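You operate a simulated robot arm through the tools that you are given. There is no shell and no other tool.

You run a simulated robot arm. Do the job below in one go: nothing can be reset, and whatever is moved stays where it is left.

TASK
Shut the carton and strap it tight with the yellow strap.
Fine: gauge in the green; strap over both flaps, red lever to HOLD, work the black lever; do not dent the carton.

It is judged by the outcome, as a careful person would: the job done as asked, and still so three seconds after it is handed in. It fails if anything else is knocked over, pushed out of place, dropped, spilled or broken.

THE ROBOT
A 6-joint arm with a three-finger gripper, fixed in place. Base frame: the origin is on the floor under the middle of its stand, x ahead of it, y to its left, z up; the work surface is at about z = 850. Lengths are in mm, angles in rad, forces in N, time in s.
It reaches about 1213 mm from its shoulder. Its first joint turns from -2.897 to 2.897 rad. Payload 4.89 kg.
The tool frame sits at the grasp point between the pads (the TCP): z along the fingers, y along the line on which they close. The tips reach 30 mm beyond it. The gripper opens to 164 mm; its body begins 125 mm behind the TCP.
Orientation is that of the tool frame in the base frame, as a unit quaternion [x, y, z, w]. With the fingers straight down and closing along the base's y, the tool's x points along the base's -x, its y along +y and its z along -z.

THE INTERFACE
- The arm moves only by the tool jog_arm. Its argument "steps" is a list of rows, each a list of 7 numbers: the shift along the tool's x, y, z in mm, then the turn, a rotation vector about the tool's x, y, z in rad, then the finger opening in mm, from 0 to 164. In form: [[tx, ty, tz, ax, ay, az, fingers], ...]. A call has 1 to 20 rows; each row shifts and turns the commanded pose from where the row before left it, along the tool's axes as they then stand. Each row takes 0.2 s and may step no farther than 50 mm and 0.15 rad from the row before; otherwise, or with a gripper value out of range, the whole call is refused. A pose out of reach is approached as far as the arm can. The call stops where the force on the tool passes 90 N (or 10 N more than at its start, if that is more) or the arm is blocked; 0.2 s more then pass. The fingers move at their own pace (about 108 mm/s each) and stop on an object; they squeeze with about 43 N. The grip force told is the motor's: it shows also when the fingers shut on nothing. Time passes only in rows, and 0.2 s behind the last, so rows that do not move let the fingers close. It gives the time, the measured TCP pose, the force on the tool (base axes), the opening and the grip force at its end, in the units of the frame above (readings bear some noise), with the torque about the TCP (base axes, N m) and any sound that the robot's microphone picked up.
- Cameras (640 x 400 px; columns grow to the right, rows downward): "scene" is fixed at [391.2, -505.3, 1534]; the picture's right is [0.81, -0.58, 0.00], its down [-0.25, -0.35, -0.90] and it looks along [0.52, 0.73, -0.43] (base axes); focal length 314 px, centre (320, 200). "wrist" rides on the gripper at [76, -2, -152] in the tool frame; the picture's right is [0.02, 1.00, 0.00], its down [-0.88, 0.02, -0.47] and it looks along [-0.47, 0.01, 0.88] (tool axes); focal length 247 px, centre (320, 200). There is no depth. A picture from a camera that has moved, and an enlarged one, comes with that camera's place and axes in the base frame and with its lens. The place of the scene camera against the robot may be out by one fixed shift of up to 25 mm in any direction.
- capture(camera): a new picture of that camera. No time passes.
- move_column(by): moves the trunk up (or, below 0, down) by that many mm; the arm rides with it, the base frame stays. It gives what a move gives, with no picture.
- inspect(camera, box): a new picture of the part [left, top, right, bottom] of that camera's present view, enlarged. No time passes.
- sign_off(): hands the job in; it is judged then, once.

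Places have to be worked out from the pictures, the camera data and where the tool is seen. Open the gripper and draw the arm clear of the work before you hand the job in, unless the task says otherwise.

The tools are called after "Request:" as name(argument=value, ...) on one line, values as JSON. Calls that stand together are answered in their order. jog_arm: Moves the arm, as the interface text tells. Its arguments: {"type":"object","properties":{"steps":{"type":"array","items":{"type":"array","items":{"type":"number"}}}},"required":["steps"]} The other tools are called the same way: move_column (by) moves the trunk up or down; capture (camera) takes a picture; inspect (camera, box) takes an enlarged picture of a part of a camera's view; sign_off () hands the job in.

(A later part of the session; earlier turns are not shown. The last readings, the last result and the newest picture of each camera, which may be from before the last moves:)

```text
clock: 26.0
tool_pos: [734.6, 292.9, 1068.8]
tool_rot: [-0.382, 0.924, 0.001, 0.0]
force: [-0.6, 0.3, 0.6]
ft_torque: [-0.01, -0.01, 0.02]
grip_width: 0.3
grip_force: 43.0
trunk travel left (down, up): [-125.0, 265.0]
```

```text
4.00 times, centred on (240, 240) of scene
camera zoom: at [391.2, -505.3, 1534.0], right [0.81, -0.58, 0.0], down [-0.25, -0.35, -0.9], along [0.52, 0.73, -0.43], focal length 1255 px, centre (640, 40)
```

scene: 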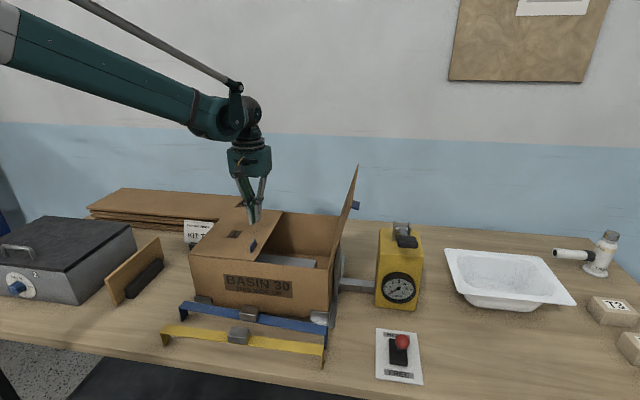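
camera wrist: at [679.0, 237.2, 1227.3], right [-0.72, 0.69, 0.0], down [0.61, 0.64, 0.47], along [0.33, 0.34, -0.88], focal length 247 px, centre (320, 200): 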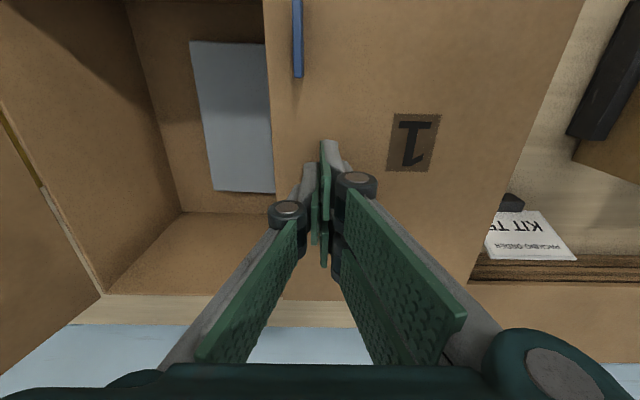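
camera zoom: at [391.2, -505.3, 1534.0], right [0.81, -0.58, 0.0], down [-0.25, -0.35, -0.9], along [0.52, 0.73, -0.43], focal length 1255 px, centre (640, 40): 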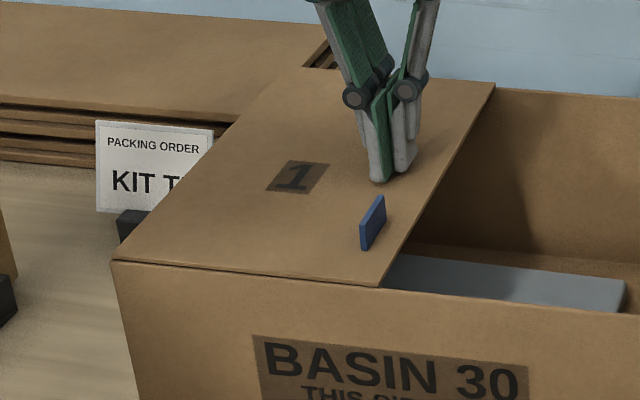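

Flap 1 looks flat. I'll lift off slowly and check whether it stays down.

Request:
jog_arm(steps=[[0, 0, -5, 0, 0, 0, 0], [0, 0, -10, 0, 0, 0, 0], [0, 0, -15, 0, 0, 0, 0], [0, 0, -30, 0, 0, 0, 0], [0, 0, -40, 0, 0, 0, 0]])

Request:
inspect(camera="scene", box=[170, 170, 370, 330])

Request:
capture(camera="wrist")

```text
clock: 27.2
tool_pos: [732.7, 294.7, 1171.3]
tool_rot: [-0.383, 0.924, 0.0, -0.001]
force: [1.2, 0.2, -0.9]
ft_torque: [-0.08, 0.17, 0.01]
grip_width: 0.0
grip_force: 42.8
trunk travel left (down, up): [-125.0, 265.0]
```

```text
2.50 times, centred on (270, 250) of scene
camera zoom: at [391.2, -505.3, 1534.0], right [0.81, -0.58, 0.0], down [-0.25, -0.35, -0.9], along [0.52, 0.73, -0.43], focal length 784 px, centre (445, 75)
```

zoom: 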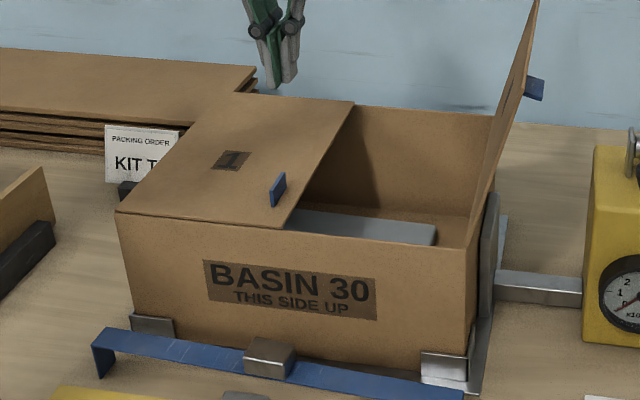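

```text
taken
camera wrist: at [679.0, 238.4, 1323.0], right [-0.72, 0.69, 0.0], down [0.61, 0.64, 0.47], along [0.33, 0.34, -0.88], focal length 247 px, centre (320, 200)
```

wrist: 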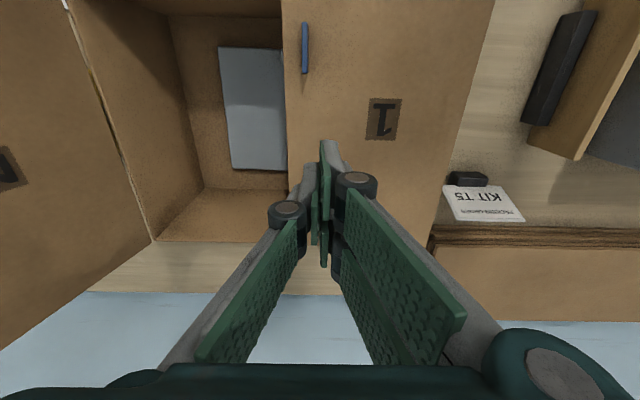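

Flap 1 stays down by itself. Next I'll go up and over to the outside of flap 2, on the tensioner side, staying above its lever.

Request:
jog_arm(steps=[[0, 0, -40, 0, 0, 0, 0], [0, 0, -40, 0, 0, 0, 0], [0, 0, -40, 0, 0, 0, 0], [0, 0, -40, 0, 0, 0, 0], [0, -44.7, 0, 0, 0, 0, 0], [0, -44.7, 0, 0, 0, 0, 0], [0, -44.7, 0, 0, 0, 0, 0], [0, -44.7, 0, 0, 0, 0, 0], [0, -44.7, 0, 0, 0, 0, 0], [0, -44.7, 0, 0, 0, 0, 0], [0, -44.7, 0, 0, 0, 0, 0], [0, -44.7, 0, 0, 0, 0, 0]])

Request:
capture(camera="wrist")

Request:
capture(camera="scene")

```text
clock: 29.8
tool_pos: [984.5, 42.9, 1331.7]
tool_rot: [-0.384, 0.923, -0.002, 0.0]
force: [-2.1, 1.7, 1.2]
ft_torque: [-0.27, -0.31, -0.03]
grip_width: 0.0
grip_force: 43.2
trunk travel left (down, up): [-125.0, 265.0]
```

```text
taken
camera wrist: at [931.0, -14.1, 1484.0], right [-0.72, 0.69, 0.0], down [0.61, 0.64, 0.47], along [0.33, 0.34, -0.88], focal length 247 px, centre (320, 200)
```

wrist: 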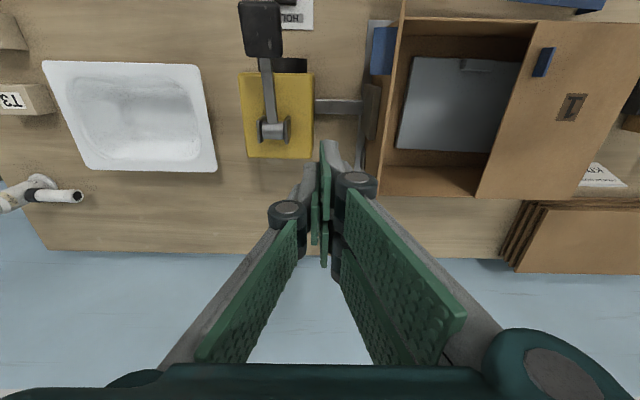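

```text
taken
```

scene: 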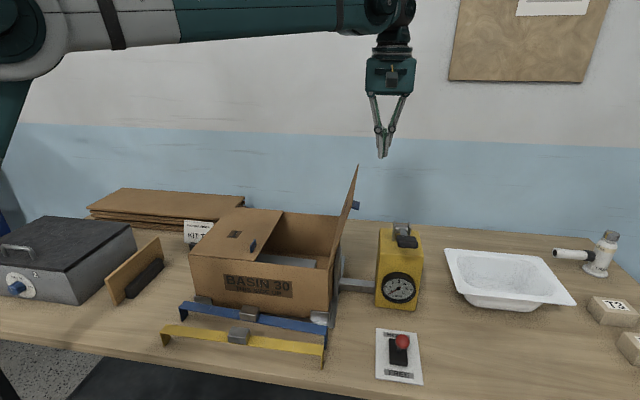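

This gives a good overhead view of the tensioner lever, so I'll zoom in to fix its position and check the clearance before lowering.

Request:
inspect(camera="wrist", box=[220, 0, 340, 165])

Request:
inspect(camera="wrist", box=[340, 0, 640, 210])

```text
2.42 times, centred on (280, 82) of wrist
camera zoom: at [931.0, -14.1, 1484.0], right [-0.72, 0.69, 0.0], down [0.61, 0.64, 0.47], along [0.33, 0.34, -0.88], focal length 599 px, centre (417, 485)
```

zoom: 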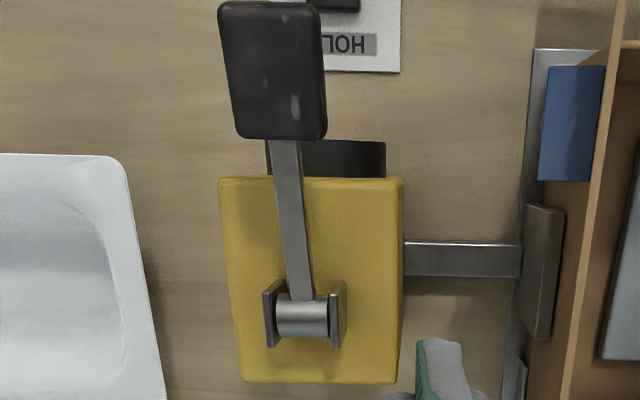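

```text
1.90 times, centred on (490, 105) of wrist
camera zoom: at [931.0, -14.1, 1484.0], right [-0.72, 0.69, 0.0], down [0.61, 0.64, 0.47], along [0.33, 0.34, -0.88], focal length 470 px, centre (-4, 381)
```

zoom: 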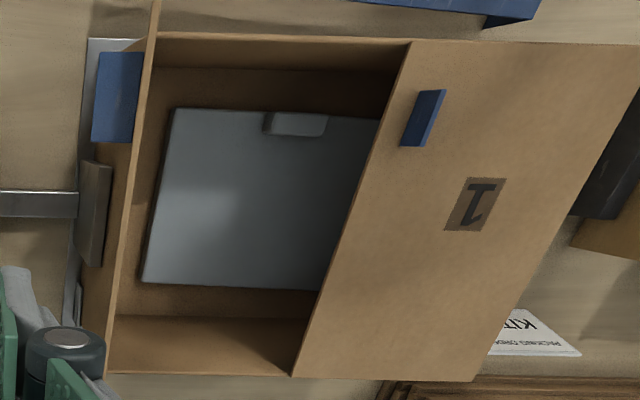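

The lever pivot is at about (1045, -3) and the handle at about (953, -95, 1124), clear of my path. I'll lower to working height outside flap 2 and push it to upright.

Request:
jog_arm(steps=[[0, 0, 36.5, 0, 0, 0, 0], [0, 0, 36.5, 0, 0, 0, 0], [0, 0, 36.5, 0, 0, 0, 0], [0, 40, 0, 0, 0, 0, 0], [0, 20, -1, 0, 0, 0, 0], [0, 12, -1, 0, 0, 0, 0], [0, 12, 0, 0, 0, 0, 0], [0, 12, 0, 0, 0, 0, 0], [0, 12, 0, 0, 0, 0, 0]])

Request:
capture(camera="wrist")

Request:
capture(camera="scene")

```text
clock: 31.8
tool_pos: [909.6, 117.8, 1222.5]
tool_rot: [-0.383, 0.924, -0.001, 0.0]
force: [0.8, 0.0, -0.3]
ft_torque: [0.06, 0.09, 0.0]
grip_width: 0.0
grip_force: 42.7
trunk travel left (down, up): [-125.0, 265.0]
```

```text
taken
camera wrist: at [856.8, 62.1, 1375.2], right [-0.72, 0.69, 0.0], down [0.61, 0.64, 0.47], along [0.33, 0.34, -0.88], focal length 247 px, centre (320, 200)
```

wrist: 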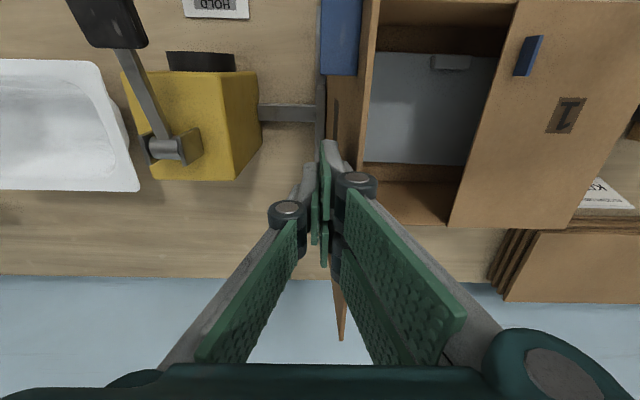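

```text
taken
```

scene: 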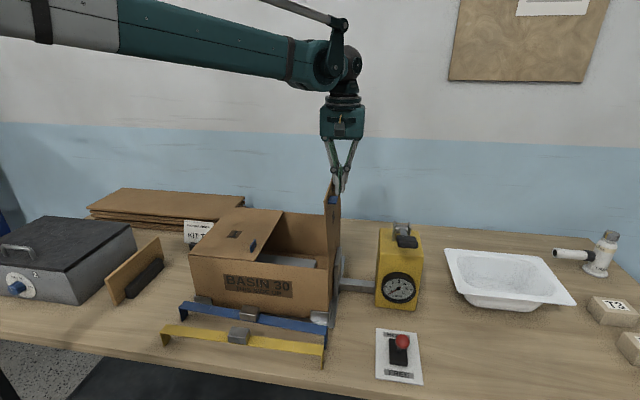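

Flap 2 is upright. I'll follow the mirror-image arc to fold it down.

Request:
jog_arm(steps=[[0, 19, 0, 0, 0, 0, 0], [0, 19.4, 3.5, 0, 0, 0, 0], [0, 19.6, 7, 0, 0, 0, 0], [0, 19, 8.9, 0, 0, 0, 0], [0, 17, 11.6, 0, 0, 0, 0], [0, 16, 14, 0, 0, 0, 0], [0, 13.5, 15.5, 0, 0, 0, 0], [0, 12.1, 17.5, 0, 0, 0, 0], [0, 8.9, 18.5, 0, 0, 0, 0], [0, 7, 20.1, 0, 0, 0, 0]])

Request:
capture(camera="wrist")

Request:
inspect(camera="scene", box=[170, 170, 370, 330])

```text
clock: 34.0
tool_pos: [803.1, 223.5, 1105.6]
tool_rot: [-0.383, 0.924, -0.001, 0.0]
force: [0.3, -0.8, 0.4]
ft_torque: [0.02, -0.06, 0.02]
grip_width: 0.0
grip_force: 43.3
trunk travel left (down, up): [-125.0, 265.0]
```

```text
taken
camera wrist: at [748.8, 167.7, 1258.3], right [-0.72, 0.69, 0.0], down [0.61, 0.64, 0.47], along [0.33, 0.34, -0.88], focal length 247 px, centre (320, 200)
```

wrist: 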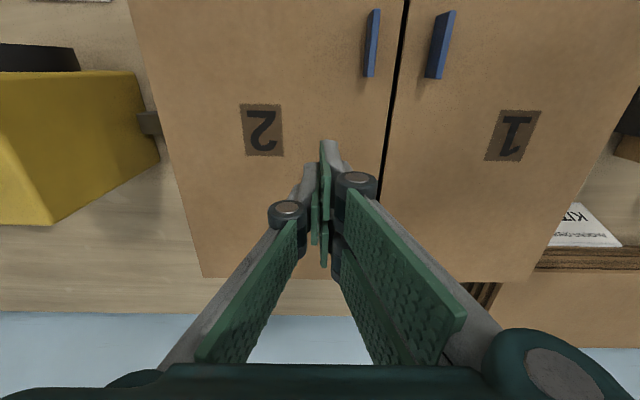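

```text
2.50 times, centred on (270, 250) of scene
camera zoom: at [391.2, -505.3, 1534.0], right [0.81, -0.58, 0.0], down [-0.25, -0.35, -0.9], along [0.52, 0.73, -0.43], focal length 784 px, centre (445, 75)
```

zoom: 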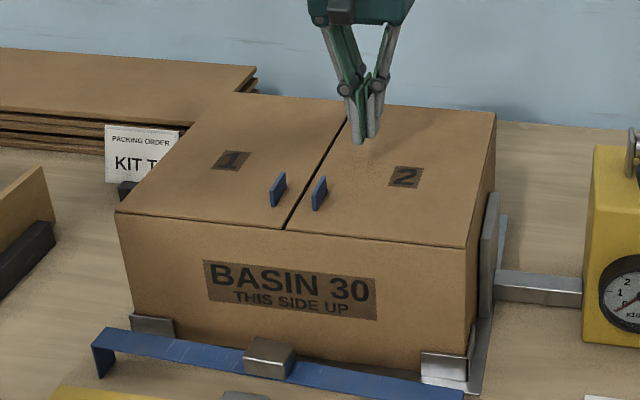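

Flap 2 is nearly down and the two flaps meet at the centre. I'll press the last bit gently, as with flap 1.

Request:
jog_arm(steps=[[0, 3, 14, 0, 0, 0, 0], [0, 2, 12, 0, 0, 0, 0], [0, 0, 6, 0, 0, 0, 0], [0, 0, 2.5, 0, 0, 0, 0], [0, 0, 2.5, 0, 0, 0, 0]])

Request:
capture(camera="wrist")

Request:
inspect(camera="scene", box=[180, 180, 360, 290])

```text
clock: 35.2
tool_pos: [798.1, 227.2, 1068.9]
tool_rot: [-0.382, 0.924, 0.0, 0.0]
force: [-0.2, 0.4, 0.2]
ft_torque: [0.03, -0.01, 0.03]
grip_width: 0.0
grip_force: 43.1
trunk travel left (down, up): [-125.0, 265.0]
```

```text
taken
camera wrist: at [745.0, 171.2, 1221.7], right [-0.72, 0.69, 0.0], down [0.61, 0.64, 0.47], along [0.33, 0.34, -0.88], focal length 247 px, centre (320, 200)
```

wrist: 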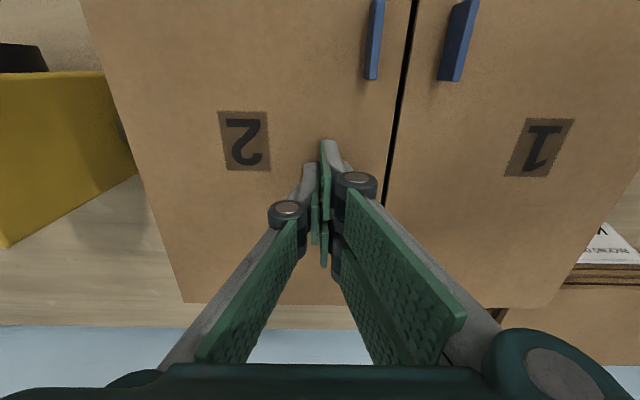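

```text
3.56 times, centred on (270, 235) of scene
camera zoom: at [391.2, -505.3, 1534.0], right [0.81, -0.58, 0.0], down [-0.25, -0.35, -0.9], along [0.52, 0.73, -0.43], focal length 1116 px, centre (498, 76)
```

zoom: 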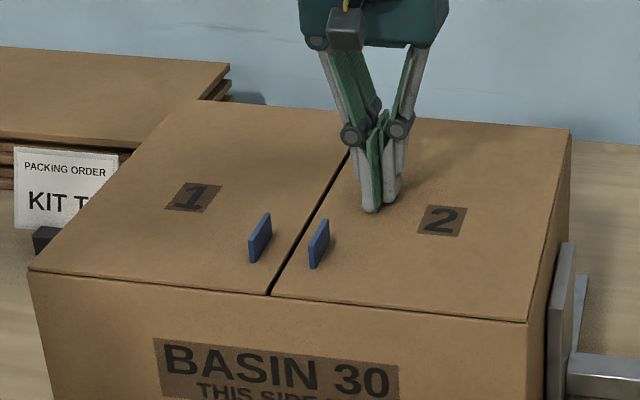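

Both flaps are shut. I'll lift off, open the fingers, and measure the closed top from above to set the strap's target.

Request:
jog_arm(steps=[[0, 0, -5, 0, 0, 0, 0], [0, 0, -15, 0, 0, 0, 0], [0, 0, -35, 0, 0, 0, 0], [10, 0, -45, 0, 0, 0, 40], [30, 0, -35, 0, 0, 0, 80], [35, 0, -35, 0, 0, 0, 120], [35, 0, -35, 0, 0, 0, 164], [35, 0, 0, 0, 0, 0, 164], [35, 0, 0, 0, 0, 0, 164]])

Request:
capture(camera="wrist")

Request:
capture(camera="scene")

```text
clock: 37.2
tool_pos: [671.1, 97.8, 1274.3]
tool_rot: [-0.383, 0.924, -0.001, -0.001]
force: [1.9, 1.1, -0.3]
ft_torque: [-0.09, 0.22, 0.01]
grip_width: 164.0
grip_force: 0.1
trunk travel left (down, up): [-125.0, 265.0]
```

```text
taken
camera wrist: at [617.6, 42.0, 1427.6], right [-0.72, 0.69, 0.0], down [0.61, 0.64, 0.47], along [0.33, 0.34, -0.88], focal length 247 px, centre (320, 200)
```

wrist: 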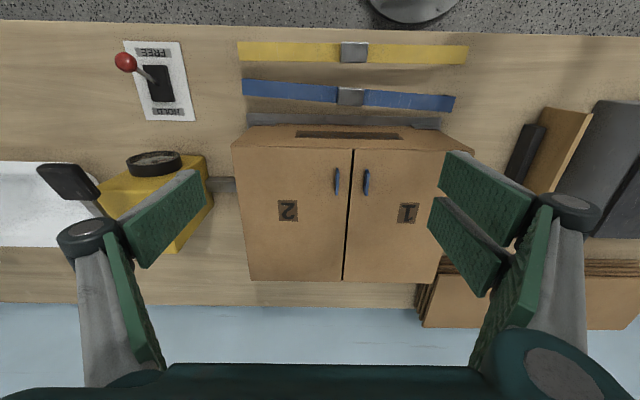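

```text
taken
```

scene: 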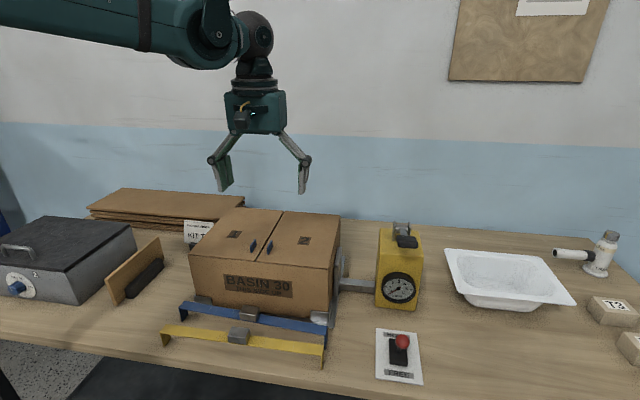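

Request:
inspect(camera="wrist", box=[220, 30, 490, 200])

Request:
inspect(camera="wrist", box=[220, 120, 480, 290])

Request:
inspect(camera="wrist", box=[320, 30, 390, 74])

Request:
inspect(camera="scene", box=[190, 70, 330, 210])

```text
2.35 times, centred on (355, 115) of wrist
camera zoom: at [617.6, 42.0, 1427.6], right [-0.72, 0.69, 0.0], down [0.61, 0.64, 0.47], along [0.33, 0.34, -0.88], focal length 581 px, centre (238, 400)
```

zoom: 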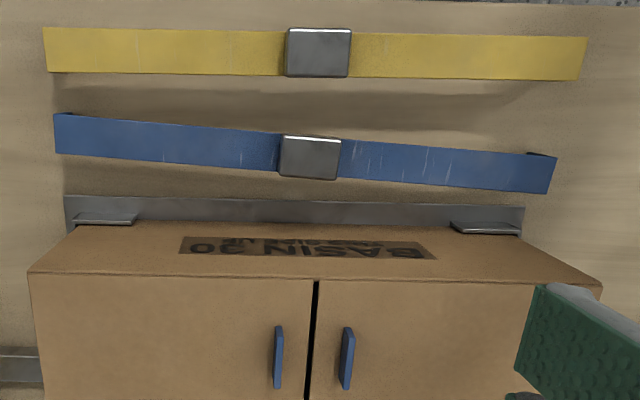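

```text
2.35 times, centred on (350, 205) of wrist
camera zoom: at [617.6, 42.0, 1427.6], right [-0.72, 0.69, 0.0], down [0.61, 0.64, 0.47], along [0.33, 0.34, -0.88], focal length 581 px, centre (249, 188)
```

zoom: 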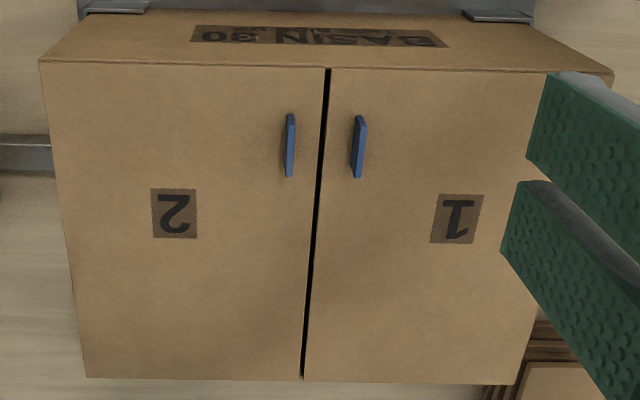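

```text
9.09 times, centred on (355, 52) of wrist
camera zoom: at [617.6, 42.0, 1427.6], right [-0.72, 0.69, 0.0], down [0.61, 0.64, 0.47], along [0.33, 0.34, -0.88], focal length 2245 px, centre (2, 1546)
```

zoom: 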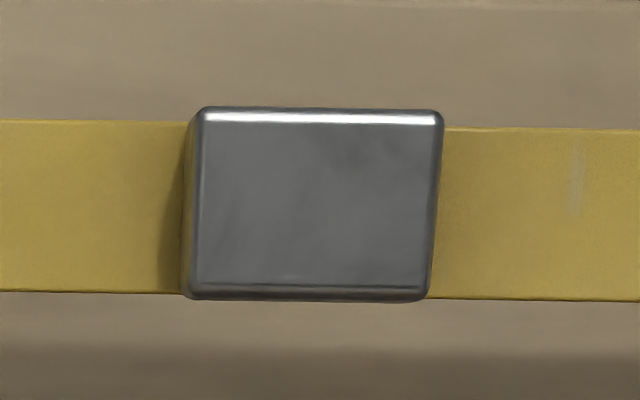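

```text
2.86 times, centred on (260, 140) of scene
camera zoom: at [391.2, -505.3, 1534.0], right [0.81, -0.58, 0.0], down [-0.25, -0.35, -0.9], along [0.52, 0.73, -0.43], focal length 896 px, centre (491, 371)
```

zoom: 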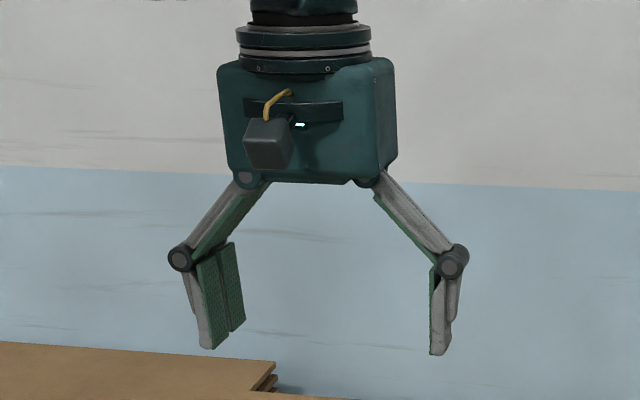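

I now put the carton at 400 × 300 mm with its top near z=1031 and its centre near (763, 270). The yellow strap is 427 long with its buckle (47 × 31 mm) at about (556, 66) and is already almost parallel to the carton. I'll move above the buckle with the fingers half open, well clear of the blue strap.

Request:
jog_arm(steps=[[17.2, 9.8, 40, 0, 0, 0, 140], [17.2, 9.8, 45, 0, 0, 0, 110], [17.2, 9.8, 45, 0, 0, 0, 90], [17.2, 9.8, 45, 0, 0, 0, 90], [17.2, 9.8, 45, 0, 0, 0, 90], [17.2, 9.8, 45, 0, 0, 0, 90], [0, 0, 20, 0, 0, 0, 90]])

Request:
capture(camera="wrist")

Request:
inspect(camera="scene", box=[160, 220, 340, 370])

```text
clock: 38.8
tool_pos: [555.9, 69.0, 987.8]
tool_rot: [-0.383, 0.924, 0.0, 0.0]
force: [-1.3, 0.2, 0.9]
ft_torque: [-0.01, -0.13, 0.0]
grip_width: 90.0
grip_force: 0.1
trunk travel left (down, up): [-125.0, 265.0]
```

```text
taken
camera wrist: at [501.7, 13.3, 1140.0], right [-0.72, 0.69, 0.0], down [0.61, 0.64, 0.47], along [0.33, 0.34, -0.88], focal length 247 px, centre (320, 200)
```

wrist: 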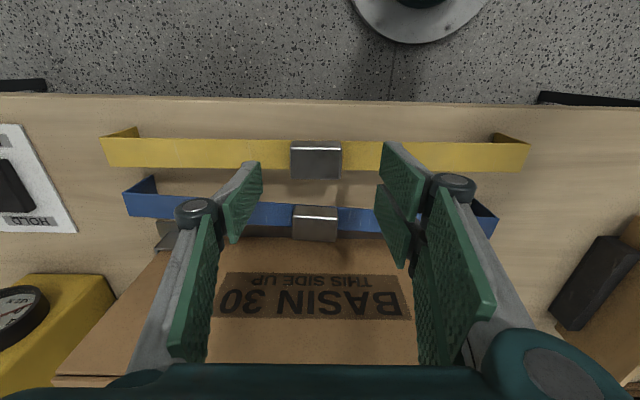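

```text
2.67 times, centred on (250, 295) of scene
camera zoom: at [391.2, -505.3, 1534.0], right [0.81, -0.58, 0.0], down [-0.25, -0.35, -0.9], along [0.52, 0.73, -0.43], focal length 837 px, centre (507, -53)
```

zoom: 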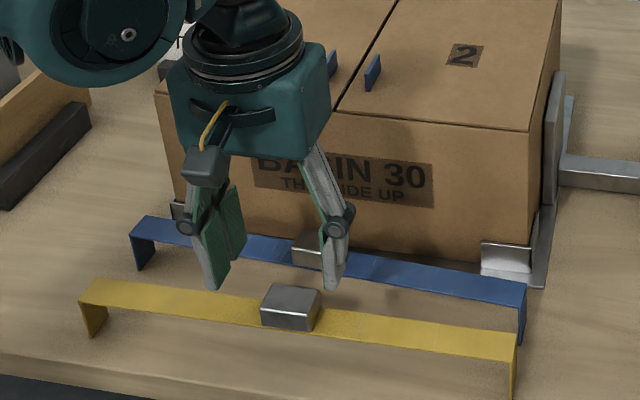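

Request:
inspect(camera="wrist", box=[270, 125, 370, 195])

Request:
inspect(camera="wrist", box=[90, 110, 330, 230])

Request:
inspect(camera="wrist", box=[310, 110, 550, 230])

Request:
inspect(camera="scene", box=[215, 270, 305, 350])

```text
5.71 times, centred on (320, 160) of wrist
camera zoom: at [501.7, 13.3, 1140.0], right [-0.72, 0.69, 0.0], down [0.61, 0.64, 0.47], along [0.33, 0.34, -0.88], focal length 1411 px, centre (320, 429)
```

zoom: 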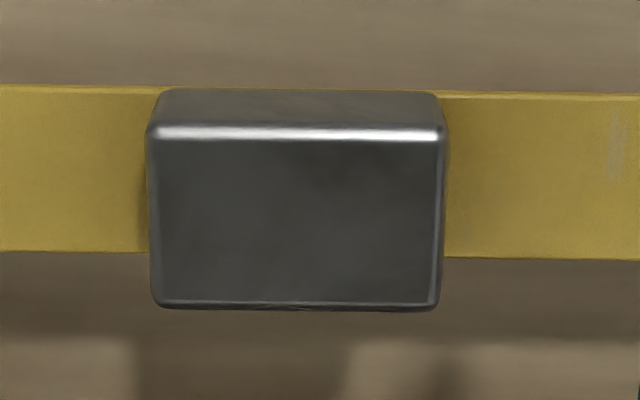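

```text
2.67 times, centred on (210, 170) of wrist
camera zoom: at [501.7, 13.3, 1140.0], right [-0.72, 0.69, 0.0], down [0.61, 0.64, 0.47], along [0.33, 0.34, -0.88], focal length 659 px, centre (613, 280)
```

zoom: 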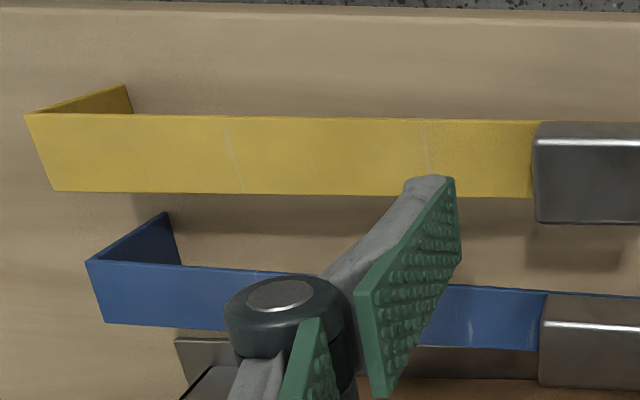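

```text
2.67 times, centred on (430, 170) of wrist
camera zoom: at [501.7, 13.3, 1140.0], right [-0.72, 0.69, 0.0], down [0.61, 0.64, 0.47], along [0.33, 0.34, -0.88], focal length 659 px, centre (27, 280)
```

zoom: 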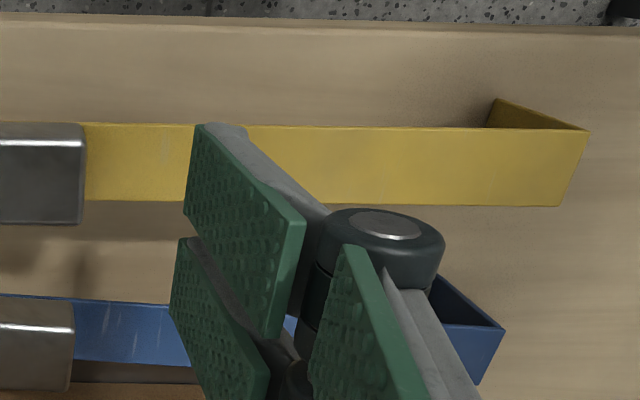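

```text
5.00 times, centred on (260, 310) of scene
camera zoom: at [391.2, -505.3, 1534.0], right [0.81, -0.58, 0.0], down [-0.25, -0.35, -0.9], along [0.52, 0.73, -0.43], focal length 1569 px, centre (620, -350)
```

zoom: 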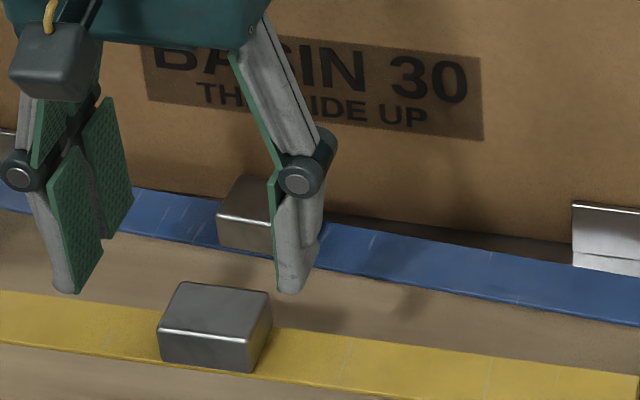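

From close up, the buckle sits about 4 mm toward the tensioner from my centreline, and the strap top looks to be near z≈897–900. I'll correct sideways and go down most of the way, then check the tip clearance.

Request:
jog_arm(steps=[[-2.8, -4.4, 15, 0, 0, 0, 90], [0, 0, 15, 0, 0, 0, 90], [0, 0, 12, 0, 0, 0, 90]])

Request:
inspect(camera="wrist", box=[220, 100, 420, 220])

Request:
inspect(camera="scene", box=[215, 290, 285, 355])

```text
clock: 39.6
tool_pos: [560.1, 66.4, 947.5]
tool_rot: [-0.383, 0.924, 0.0, 0.0]
force: [0.0, 0.0, 0.6]
ft_torque: [-0.02, -0.04, 0.0]
grip_width: 90.0
grip_force: 0.1
trunk travel left (down, up): [-125.0, 265.0]
```

```text
3.20 times, centred on (320, 160) of wrist
camera zoom: at [507.1, 10.5, 1099.7], right [-0.72, 0.69, 0.0], down [0.61, 0.64, 0.47], along [0.33, 0.34, -0.88], focal length 790 px, centre (320, 328)
```

zoom: 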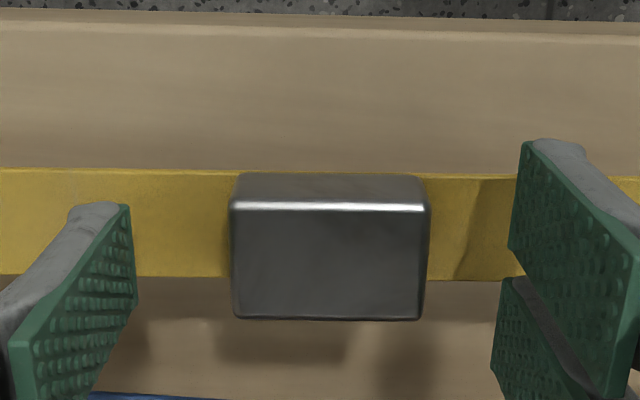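

```text
6.15 times, centred on (250, 322) of scene
camera zoom: at [391.2, -505.3, 1534.0], right [0.81, -0.58, 0.0], down [-0.25, -0.35, -0.9], along [0.52, 0.73, -0.43], focal length 1931 px, centre (751, -554)
```

zoom: 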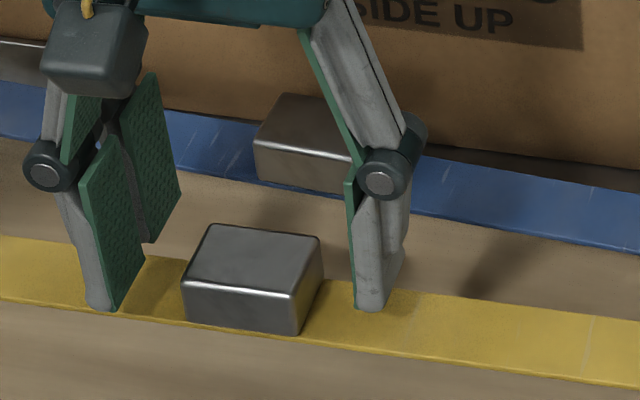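

The tips look to be about 12 mm above the strap and well centred on the buckle. I'll lower 9 mm more and then close gently.

Request:
jog_arm(steps=[[0, 1.5, 5, 0, 0, 0, 90], [0, 0, 4, 0, 0, 0, 80]])

Request:
inspect(camera="scene", box=[215, 290, 285, 355])

Request:
inspect(camera="wrist", box=[220, 100, 420, 220])

```text
clock: 40.2
tool_pos: [560.1, 68.1, 938.6]
tool_rot: [-0.382, 0.924, 0.001, -0.001]
force: [0.1, -0.4, -0.4]
ft_torque: [-0.01, 0.0, 0.03]
grip_width: 80.0
grip_force: 0.1
trunk travel left (down, up): [-125.0, 265.0]
```

```text
6.15 times, centred on (250, 322) of scene
camera zoom: at [391.2, -505.3, 1534.0], right [0.81, -0.58, 0.0], down [-0.25, -0.35, -0.9], along [0.52, 0.73, -0.43], focal length 1931 px, centre (751, -554)
```

zoom: 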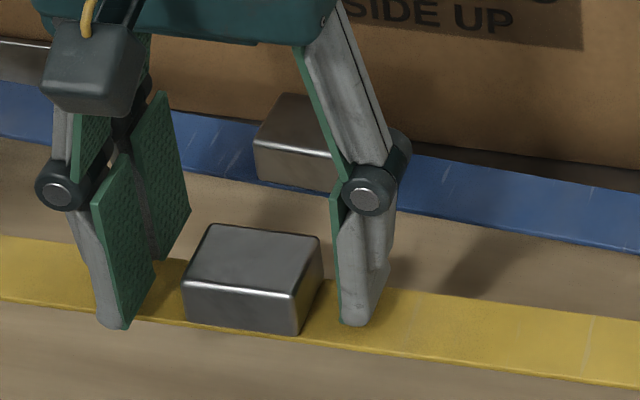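

```text
3.20 times, centred on (320, 160) of wrist
camera zoom: at [506.2, 12.8, 1090.4], right [-0.72, 0.69, 0.0], down [0.61, 0.64, 0.47], along [0.33, 0.34, -0.88], focal length 790 px, centre (320, 328)
```

zoom: 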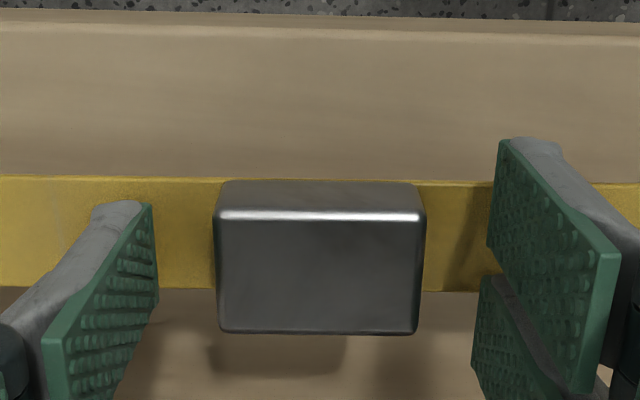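

The tips are about 4 mm above the strap on both sides of the buckle. I'll lower 2 mm more and close on the buckle.

Request:
jog_arm(steps=[[0, 0, 2, 0, 0, 0, 80], [0, 0, 0, 0, 0, 0, 50], [0, 0, 0, 0, 0, 0, 30], [0, 0, 0, 0, 0, 0, 20], [0, 0, 0, 0, 0, 0, 20]])

Request:
inspect(camera="scene", box=[150, 270, 340, 375])

Request:
inspect(camera="wrist", box=[220, 100, 420, 220])

```text
clock: 41.4
tool_pos: [559.3, 68.9, 935.1]
tool_rot: [-0.383, 0.924, 0.001, 0.0]
force: [0.3, 0.0, 0.4]
ft_torque: [-0.02, 0.06, 0.08]
grip_width: 47.2
grip_force: 42.6
trunk travel left (down, up): [-125.0, 265.0]
```

```text
3.37 times, centred on (245, 322) of scene
camera zoom: at [391.2, -505.3, 1534.0], right [0.81, -0.58, 0.0], down [-0.25, -0.35, -0.9], along [0.52, 0.73, -0.43], focal length 1057 px, centre (573, -213)
```

zoom: 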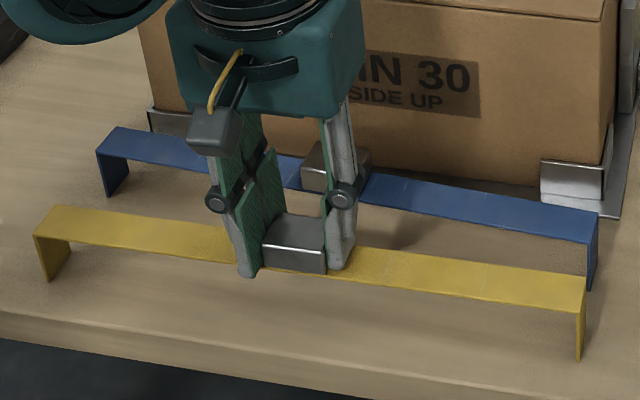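

```text
3.20 times, centred on (320, 160) of wrist
camera zoom: at [506.6, 12.3, 1088.0], right [-0.72, 0.69, 0.0], down [0.61, 0.64, 0.47], along [0.33, 0.34, -0.88], focal length 790 px, centre (320, 328)
```

zoom: 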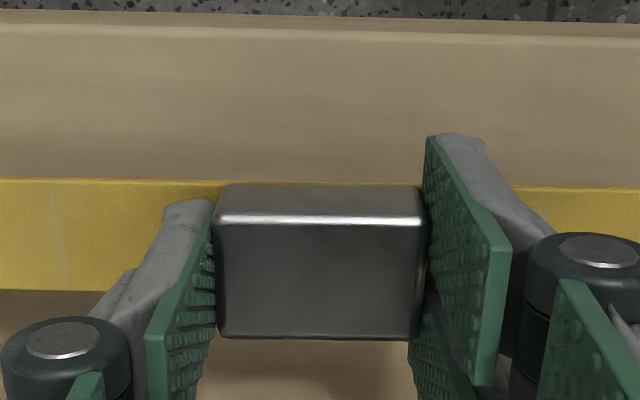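

The buckle is held at 47.2 mm wide with 43 N of grip. I'll lift slowly and confirm that the strap comes up level.

Request:
jog_arm(steps=[[0, 0, -4, 0, 0, 0, 20], [0, 0, -8, 0, 0, 0, 20], [0, 0, -12, 0, 0, 0, 20], [0, 0, -16, 0, 0, 0, 20]])

Request:
inspect(camera="scene", box=[140, 230, 350, 375])

Request:
capture(camera="wrist")

```text
clock: 42.4
tool_pos: [561.4, 69.3, 978.1]
tool_rot: [-0.383, 0.924, 0.001, 0.001]
force: [0.0, -0.3, -1.5]
ft_torque: [-0.02, 0.04, 0.0]
grip_width: 47.3
grip_force: 43.0
trunk travel left (down, up): [-125.0, 265.0]
```

```text
2.76 times, centred on (245, 302) of scene
camera zoom: at [391.2, -505.3, 1534.0], right [0.81, -0.58, 0.0], down [-0.25, -0.35, -0.9], along [0.52, 0.73, -0.43], focal length 866 px, centre (527, -83)
```

zoom: 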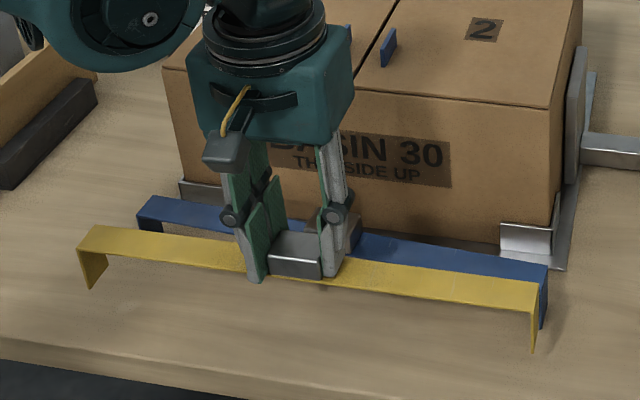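

```text
taken
camera wrist: at [508.1, 13.2, 1129.9], right [-0.72, 0.69, 0.0], down [0.61, 0.64, 0.47], along [0.33, 0.34, -0.88], focal length 247 px, centre (320, 200)
```

wrist: 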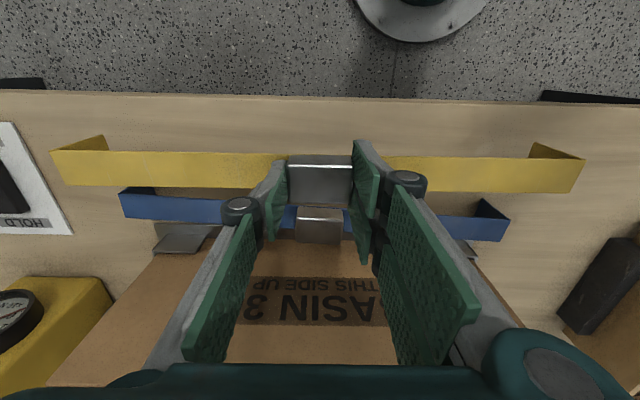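

The strap is lifted level and centred on the tool. I'll raise it clear of the blue tabs and carry it straight back over the carton's centre.

Request:
jog_arm(steps=[[0, 0, -37, 0, 0, 0, 20], [0, 0, -37, 0, 0, 0, 20], [0, 0, -37, 0, 0, 0, 20], [0, 0, -37, 0, 0, 0, 20], [0, 0, -37, 0, 0, 0, 20], [0, 0, -37, 0, 0, 0, 20], [-31.6, 0, 0, 0, 0, 0, 20], [-31.6, 0, 0, 0, 0, 0, 20], [-31.6, 0, 0, 0, 0, 0, 20], [-31.6, 0, 0, 0, 0, 0, 20], [-31.6, 0, 0, 0, 0, 0, 20], [-31.6, 0, 0, 0, 0, 0, 20], [-31.6, 0, 0, 0, 0, 0, 20], [-31.6, 0, 0, 0, 0, 0, 20], [-31.7, 0, 0, 0, 0, 0, 20], [0, 0, 0, 0, 0, 0, 20]])

Request:
capture(camera="wrist")

Request:
inspect(camera="scene", box=[150, 130, 370, 300])

```text
clock: 45.8
tool_pos: [764.1, 268.7, 1197.4]
tool_rot: [-0.383, 0.924, -0.001, 0.0]
force: [0.9, -0.3, -1.9]
ft_torque: [-0.04, 0.07, 0.0]
grip_width: 47.2
grip_force: 43.5
trunk travel left (down, up): [-125.0, 265.0]
```

```text
taken
camera wrist: at [710.0, 212.4, 1349.8], right [-0.72, 0.69, 0.0], down [0.61, 0.64, 0.47], along [0.33, 0.34, -0.88], focal length 247 px, centre (320, 200)
```

wrist: 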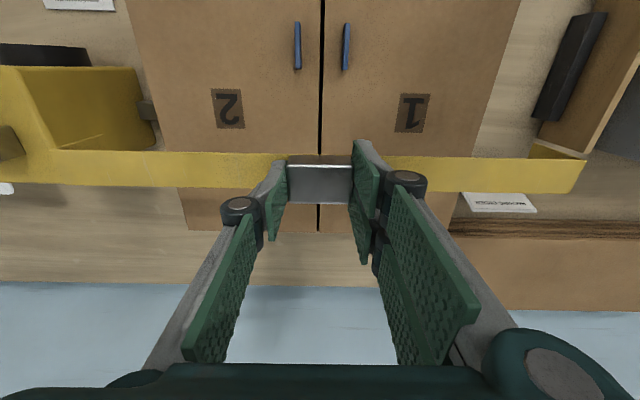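

```text
2.35 times, centred on (260, 215) of scene
camera zoom: at [391.2, -505.3, 1534.0], right [0.81, -0.58, 0.0], down [-0.25, -0.35, -0.9], along [0.52, 0.73, -0.43], focal length 738 px, centre (461, 165)
```

zoom: 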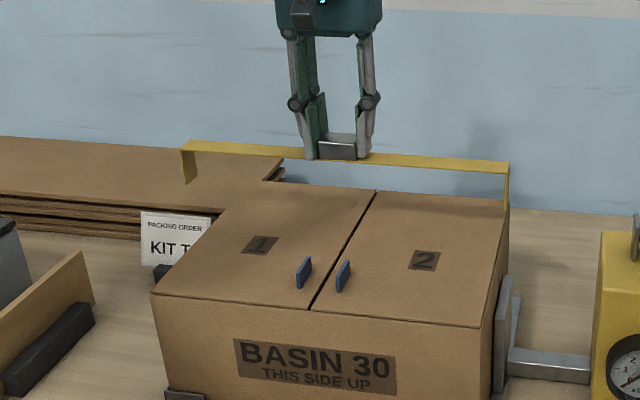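

The strap is over the carton. I'll measure the carton edges and the centre gap relative to the tool from this viewpoint.

Request:
inspect(camera="wrist", box=[110, 0, 350, 150])

Request:
inspect(camera="wrist", box=[300, 0, 540, 150])

Request:
inspect(camera="wrist", box=[170, 150, 470, 290])

```text
2.67 times, centred on (230, 75) of wrist
camera zoom: at [710.0, 212.4, 1349.8], right [-0.72, 0.69, 0.0], down [0.61, 0.64, 0.47], along [0.33, 0.34, -0.88], focal length 659 px, centre (560, 533)
```

zoom: 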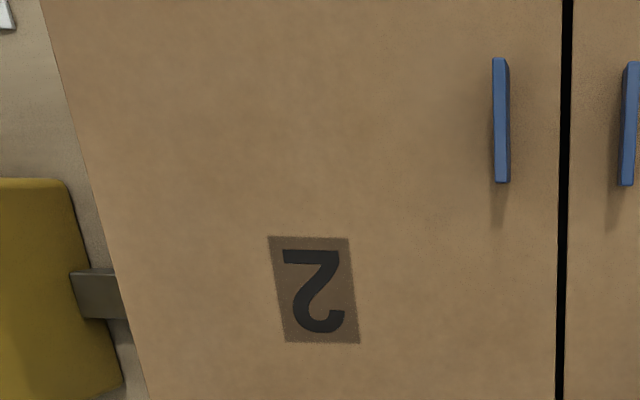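

```text
2.67 times, centred on (420, 75) of wrist
camera zoom: at [710.0, 212.4, 1349.8], right [-0.72, 0.69, 0.0], down [0.61, 0.64, 0.47], along [0.33, 0.34, -0.88], focal length 659 px, centre (53, 533)
```

zoom: 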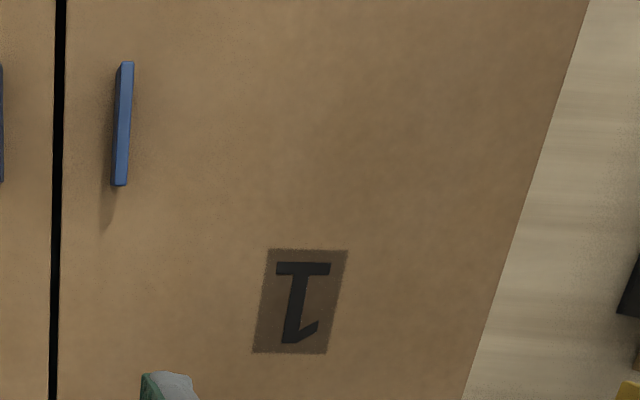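

```text
2.13 times, centred on (320, 220) of wrist
camera zoom: at [710.0, 212.4, 1349.8], right [-0.72, 0.69, 0.0], down [0.61, 0.64, 0.47], along [0.33, 0.34, -0.88], focal length 527 px, centre (320, 157)
```

zoom: 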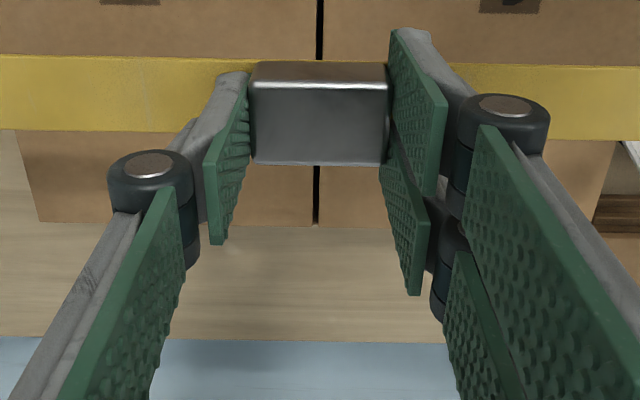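

The centre gap and both side edges put the carton centre within 1 mm of the tool, with the same yaw. I'll nudge 0.6 mm and lower the strap partway, then check the end clearances.

Request:
jog_arm(steps=[[0, -0.6, 20, 0, 0, 0, 20], [0, 0, 25, 0, 0, 0, 20], [0, 0, 20, 0, 0, 0, 20], [0, 0, 12, 0, 0, 0, 20]])

Request:
capture(camera="wrist")

Request:
inspect(camera="scene", box=[180, 160, 370, 300])

```text
clock: 46.8
tool_pos: [764.1, 270.5, 1118.6]
tool_rot: [-0.382, 0.924, 0.0, 0.0]
force: [-0.6, 0.1, -1.4]
ft_torque: [0.04, 0.0, 0.02]
grip_width: 47.2
grip_force: 43.0
trunk travel left (down, up): [-125.0, 265.0]
```

```text
taken
camera wrist: at [710.0, 213.5, 1271.3], right [-0.72, 0.69, 0.0], down [0.61, 0.64, 0.47], along [0.33, 0.34, -0.88], focal length 247 px, centre (320, 200)
```

wrist: 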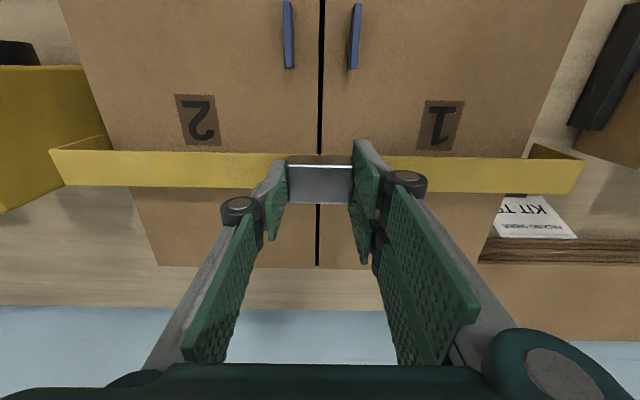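

```text
2.86 times, centred on (275, 230) of scene
camera zoom: at [391.2, -505.3, 1534.0], right [0.81, -0.58, 0.0], down [-0.25, -0.35, -0.9], along [0.52, 0.73, -0.43], focal length 896 px, centre (449, 114)
```

zoom: 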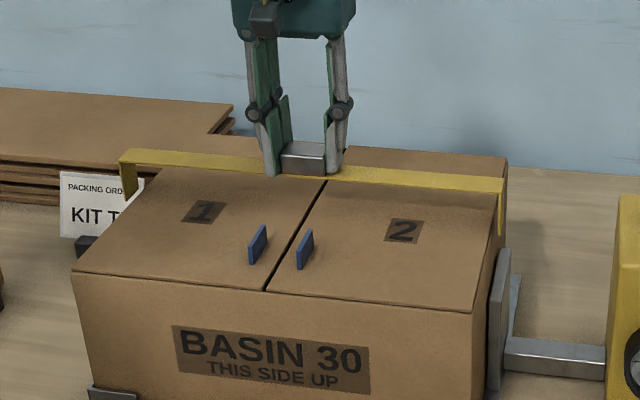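

Request:
inspect(camera="wrist", box=[30, 90, 230, 240])

Request:
inspect(camera="wrist", box=[420, 90, 620, 240])

```text
2.67 times, centred on (130, 165) of wrist
camera zoom: at [710.0, 213.5, 1271.3], right [-0.72, 0.69, 0.0], down [0.61, 0.64, 0.47], along [0.33, 0.34, -0.88], focal length 659 px, centre (827, 293)
```

zoom: 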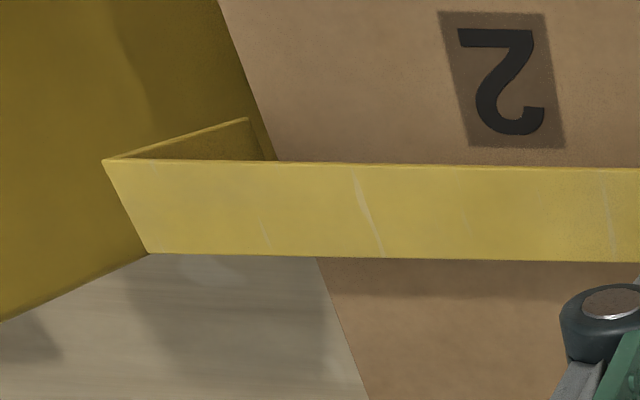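

```text
2.67 times, centred on (520, 165) of wrist
camera zoom: at [710.0, 213.5, 1271.3], right [-0.72, 0.69, 0.0], down [0.61, 0.64, 0.47], along [0.33, 0.34, -0.88], focal length 659 px, centre (-213, 293)
```

zoom: 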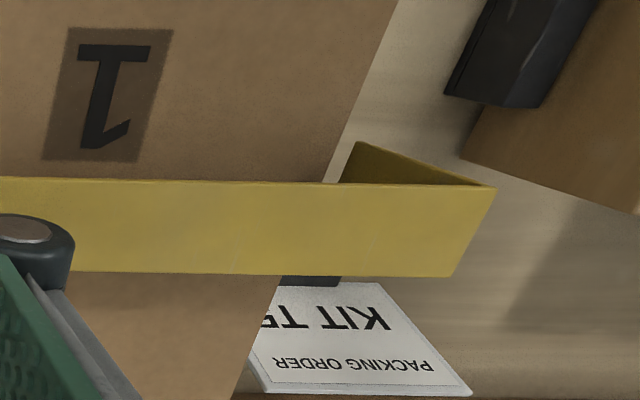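

Both strap ends clear the carton sides by about 5 mm and are evenly centred. I'll lower slowly, checking force.

Request:
jog_arm(steps=[[0, 0, 10, 0, 0, 0, 20], [0, 0, 10, 0, 0, 0, 20], [0, 0, 8, 0, 0, 0, 20], [0, 0, 4, 0, 0, 0, 20]])

Request:
inspect(camera="scene", box=[180, 180, 370, 300])

Request:
inspect(camera="wrist", box=[30, 90, 330, 260])

```text
clock: 47.8
tool_pos: [762.5, 270.6, 1088.7]
tool_rot: [-0.382, 0.924, 0.0, 0.0]
force: [0.2, 0.4, -0.7]
ft_torque: [-0.01, -0.04, 0.02]
grip_width: 47.4
grip_force: 42.9
trunk travel left (down, up): [-125.0, 265.0]
```

```text
3.33 times, centred on (275, 240) of scene
camera zoom: at [391.2, -505.3, 1534.0], right [0.81, -0.58, 0.0], down [-0.25, -0.35, -0.9], along [0.52, 0.73, -0.43], focal length 1046 px, centre (470, 67)
```

zoom: 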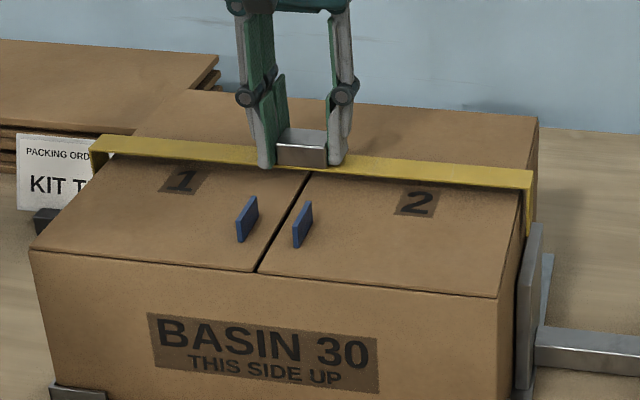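

```text
2.13 times, centred on (180, 175) of wrist
camera zoom: at [709.4, 213.9, 1240.7], right [-0.72, 0.69, 0.0], down [0.61, 0.64, 0.47], along [0.33, 0.34, -0.88], focal length 527 px, centre (619, 253)
```

zoom: 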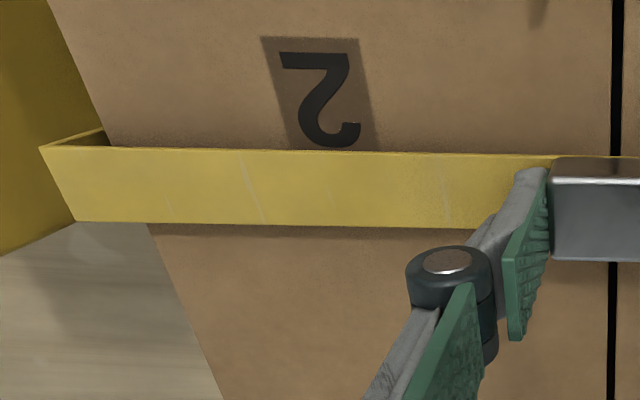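

The strap is around the carton top with its legs hanging over both ends. I'll continue down in small steps toward contact.

Request:
jog_arm(steps=[[0, 0, 4, 0, 0, 0, 20], [0, 0, 3, 0, 0, 0, 20], [0, 0, 2, 0, 0, 0, 20]])

Request:
inspect(camera="scene", box=[180, 190, 370, 290])

```text
clock: 48.6
tool_pos: [763.7, 269.6, 1079.0]
tool_rot: [-0.383, 0.924, 0.001, 0.001]
force: [0.4, 0.6, -1.3]
ft_torque: [0.02, -0.02, 0.0]
grip_width: 47.2
grip_force: 42.1
trunk travel left (down, up): [-125.0, 265.0]
```

```text
3.37 times, centred on (275, 240) of scene
camera zoom: at [391.2, -505.3, 1534.0], right [0.81, -0.58, 0.0], down [-0.25, -0.35, -0.9], along [0.52, 0.73, -0.43], focal length 1057 px, centre (472, 65)
```

zoom: 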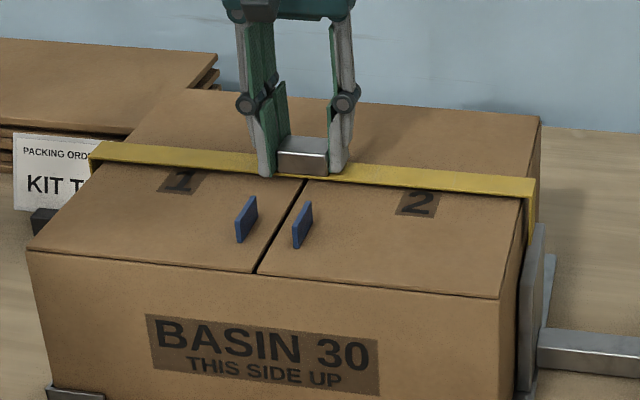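

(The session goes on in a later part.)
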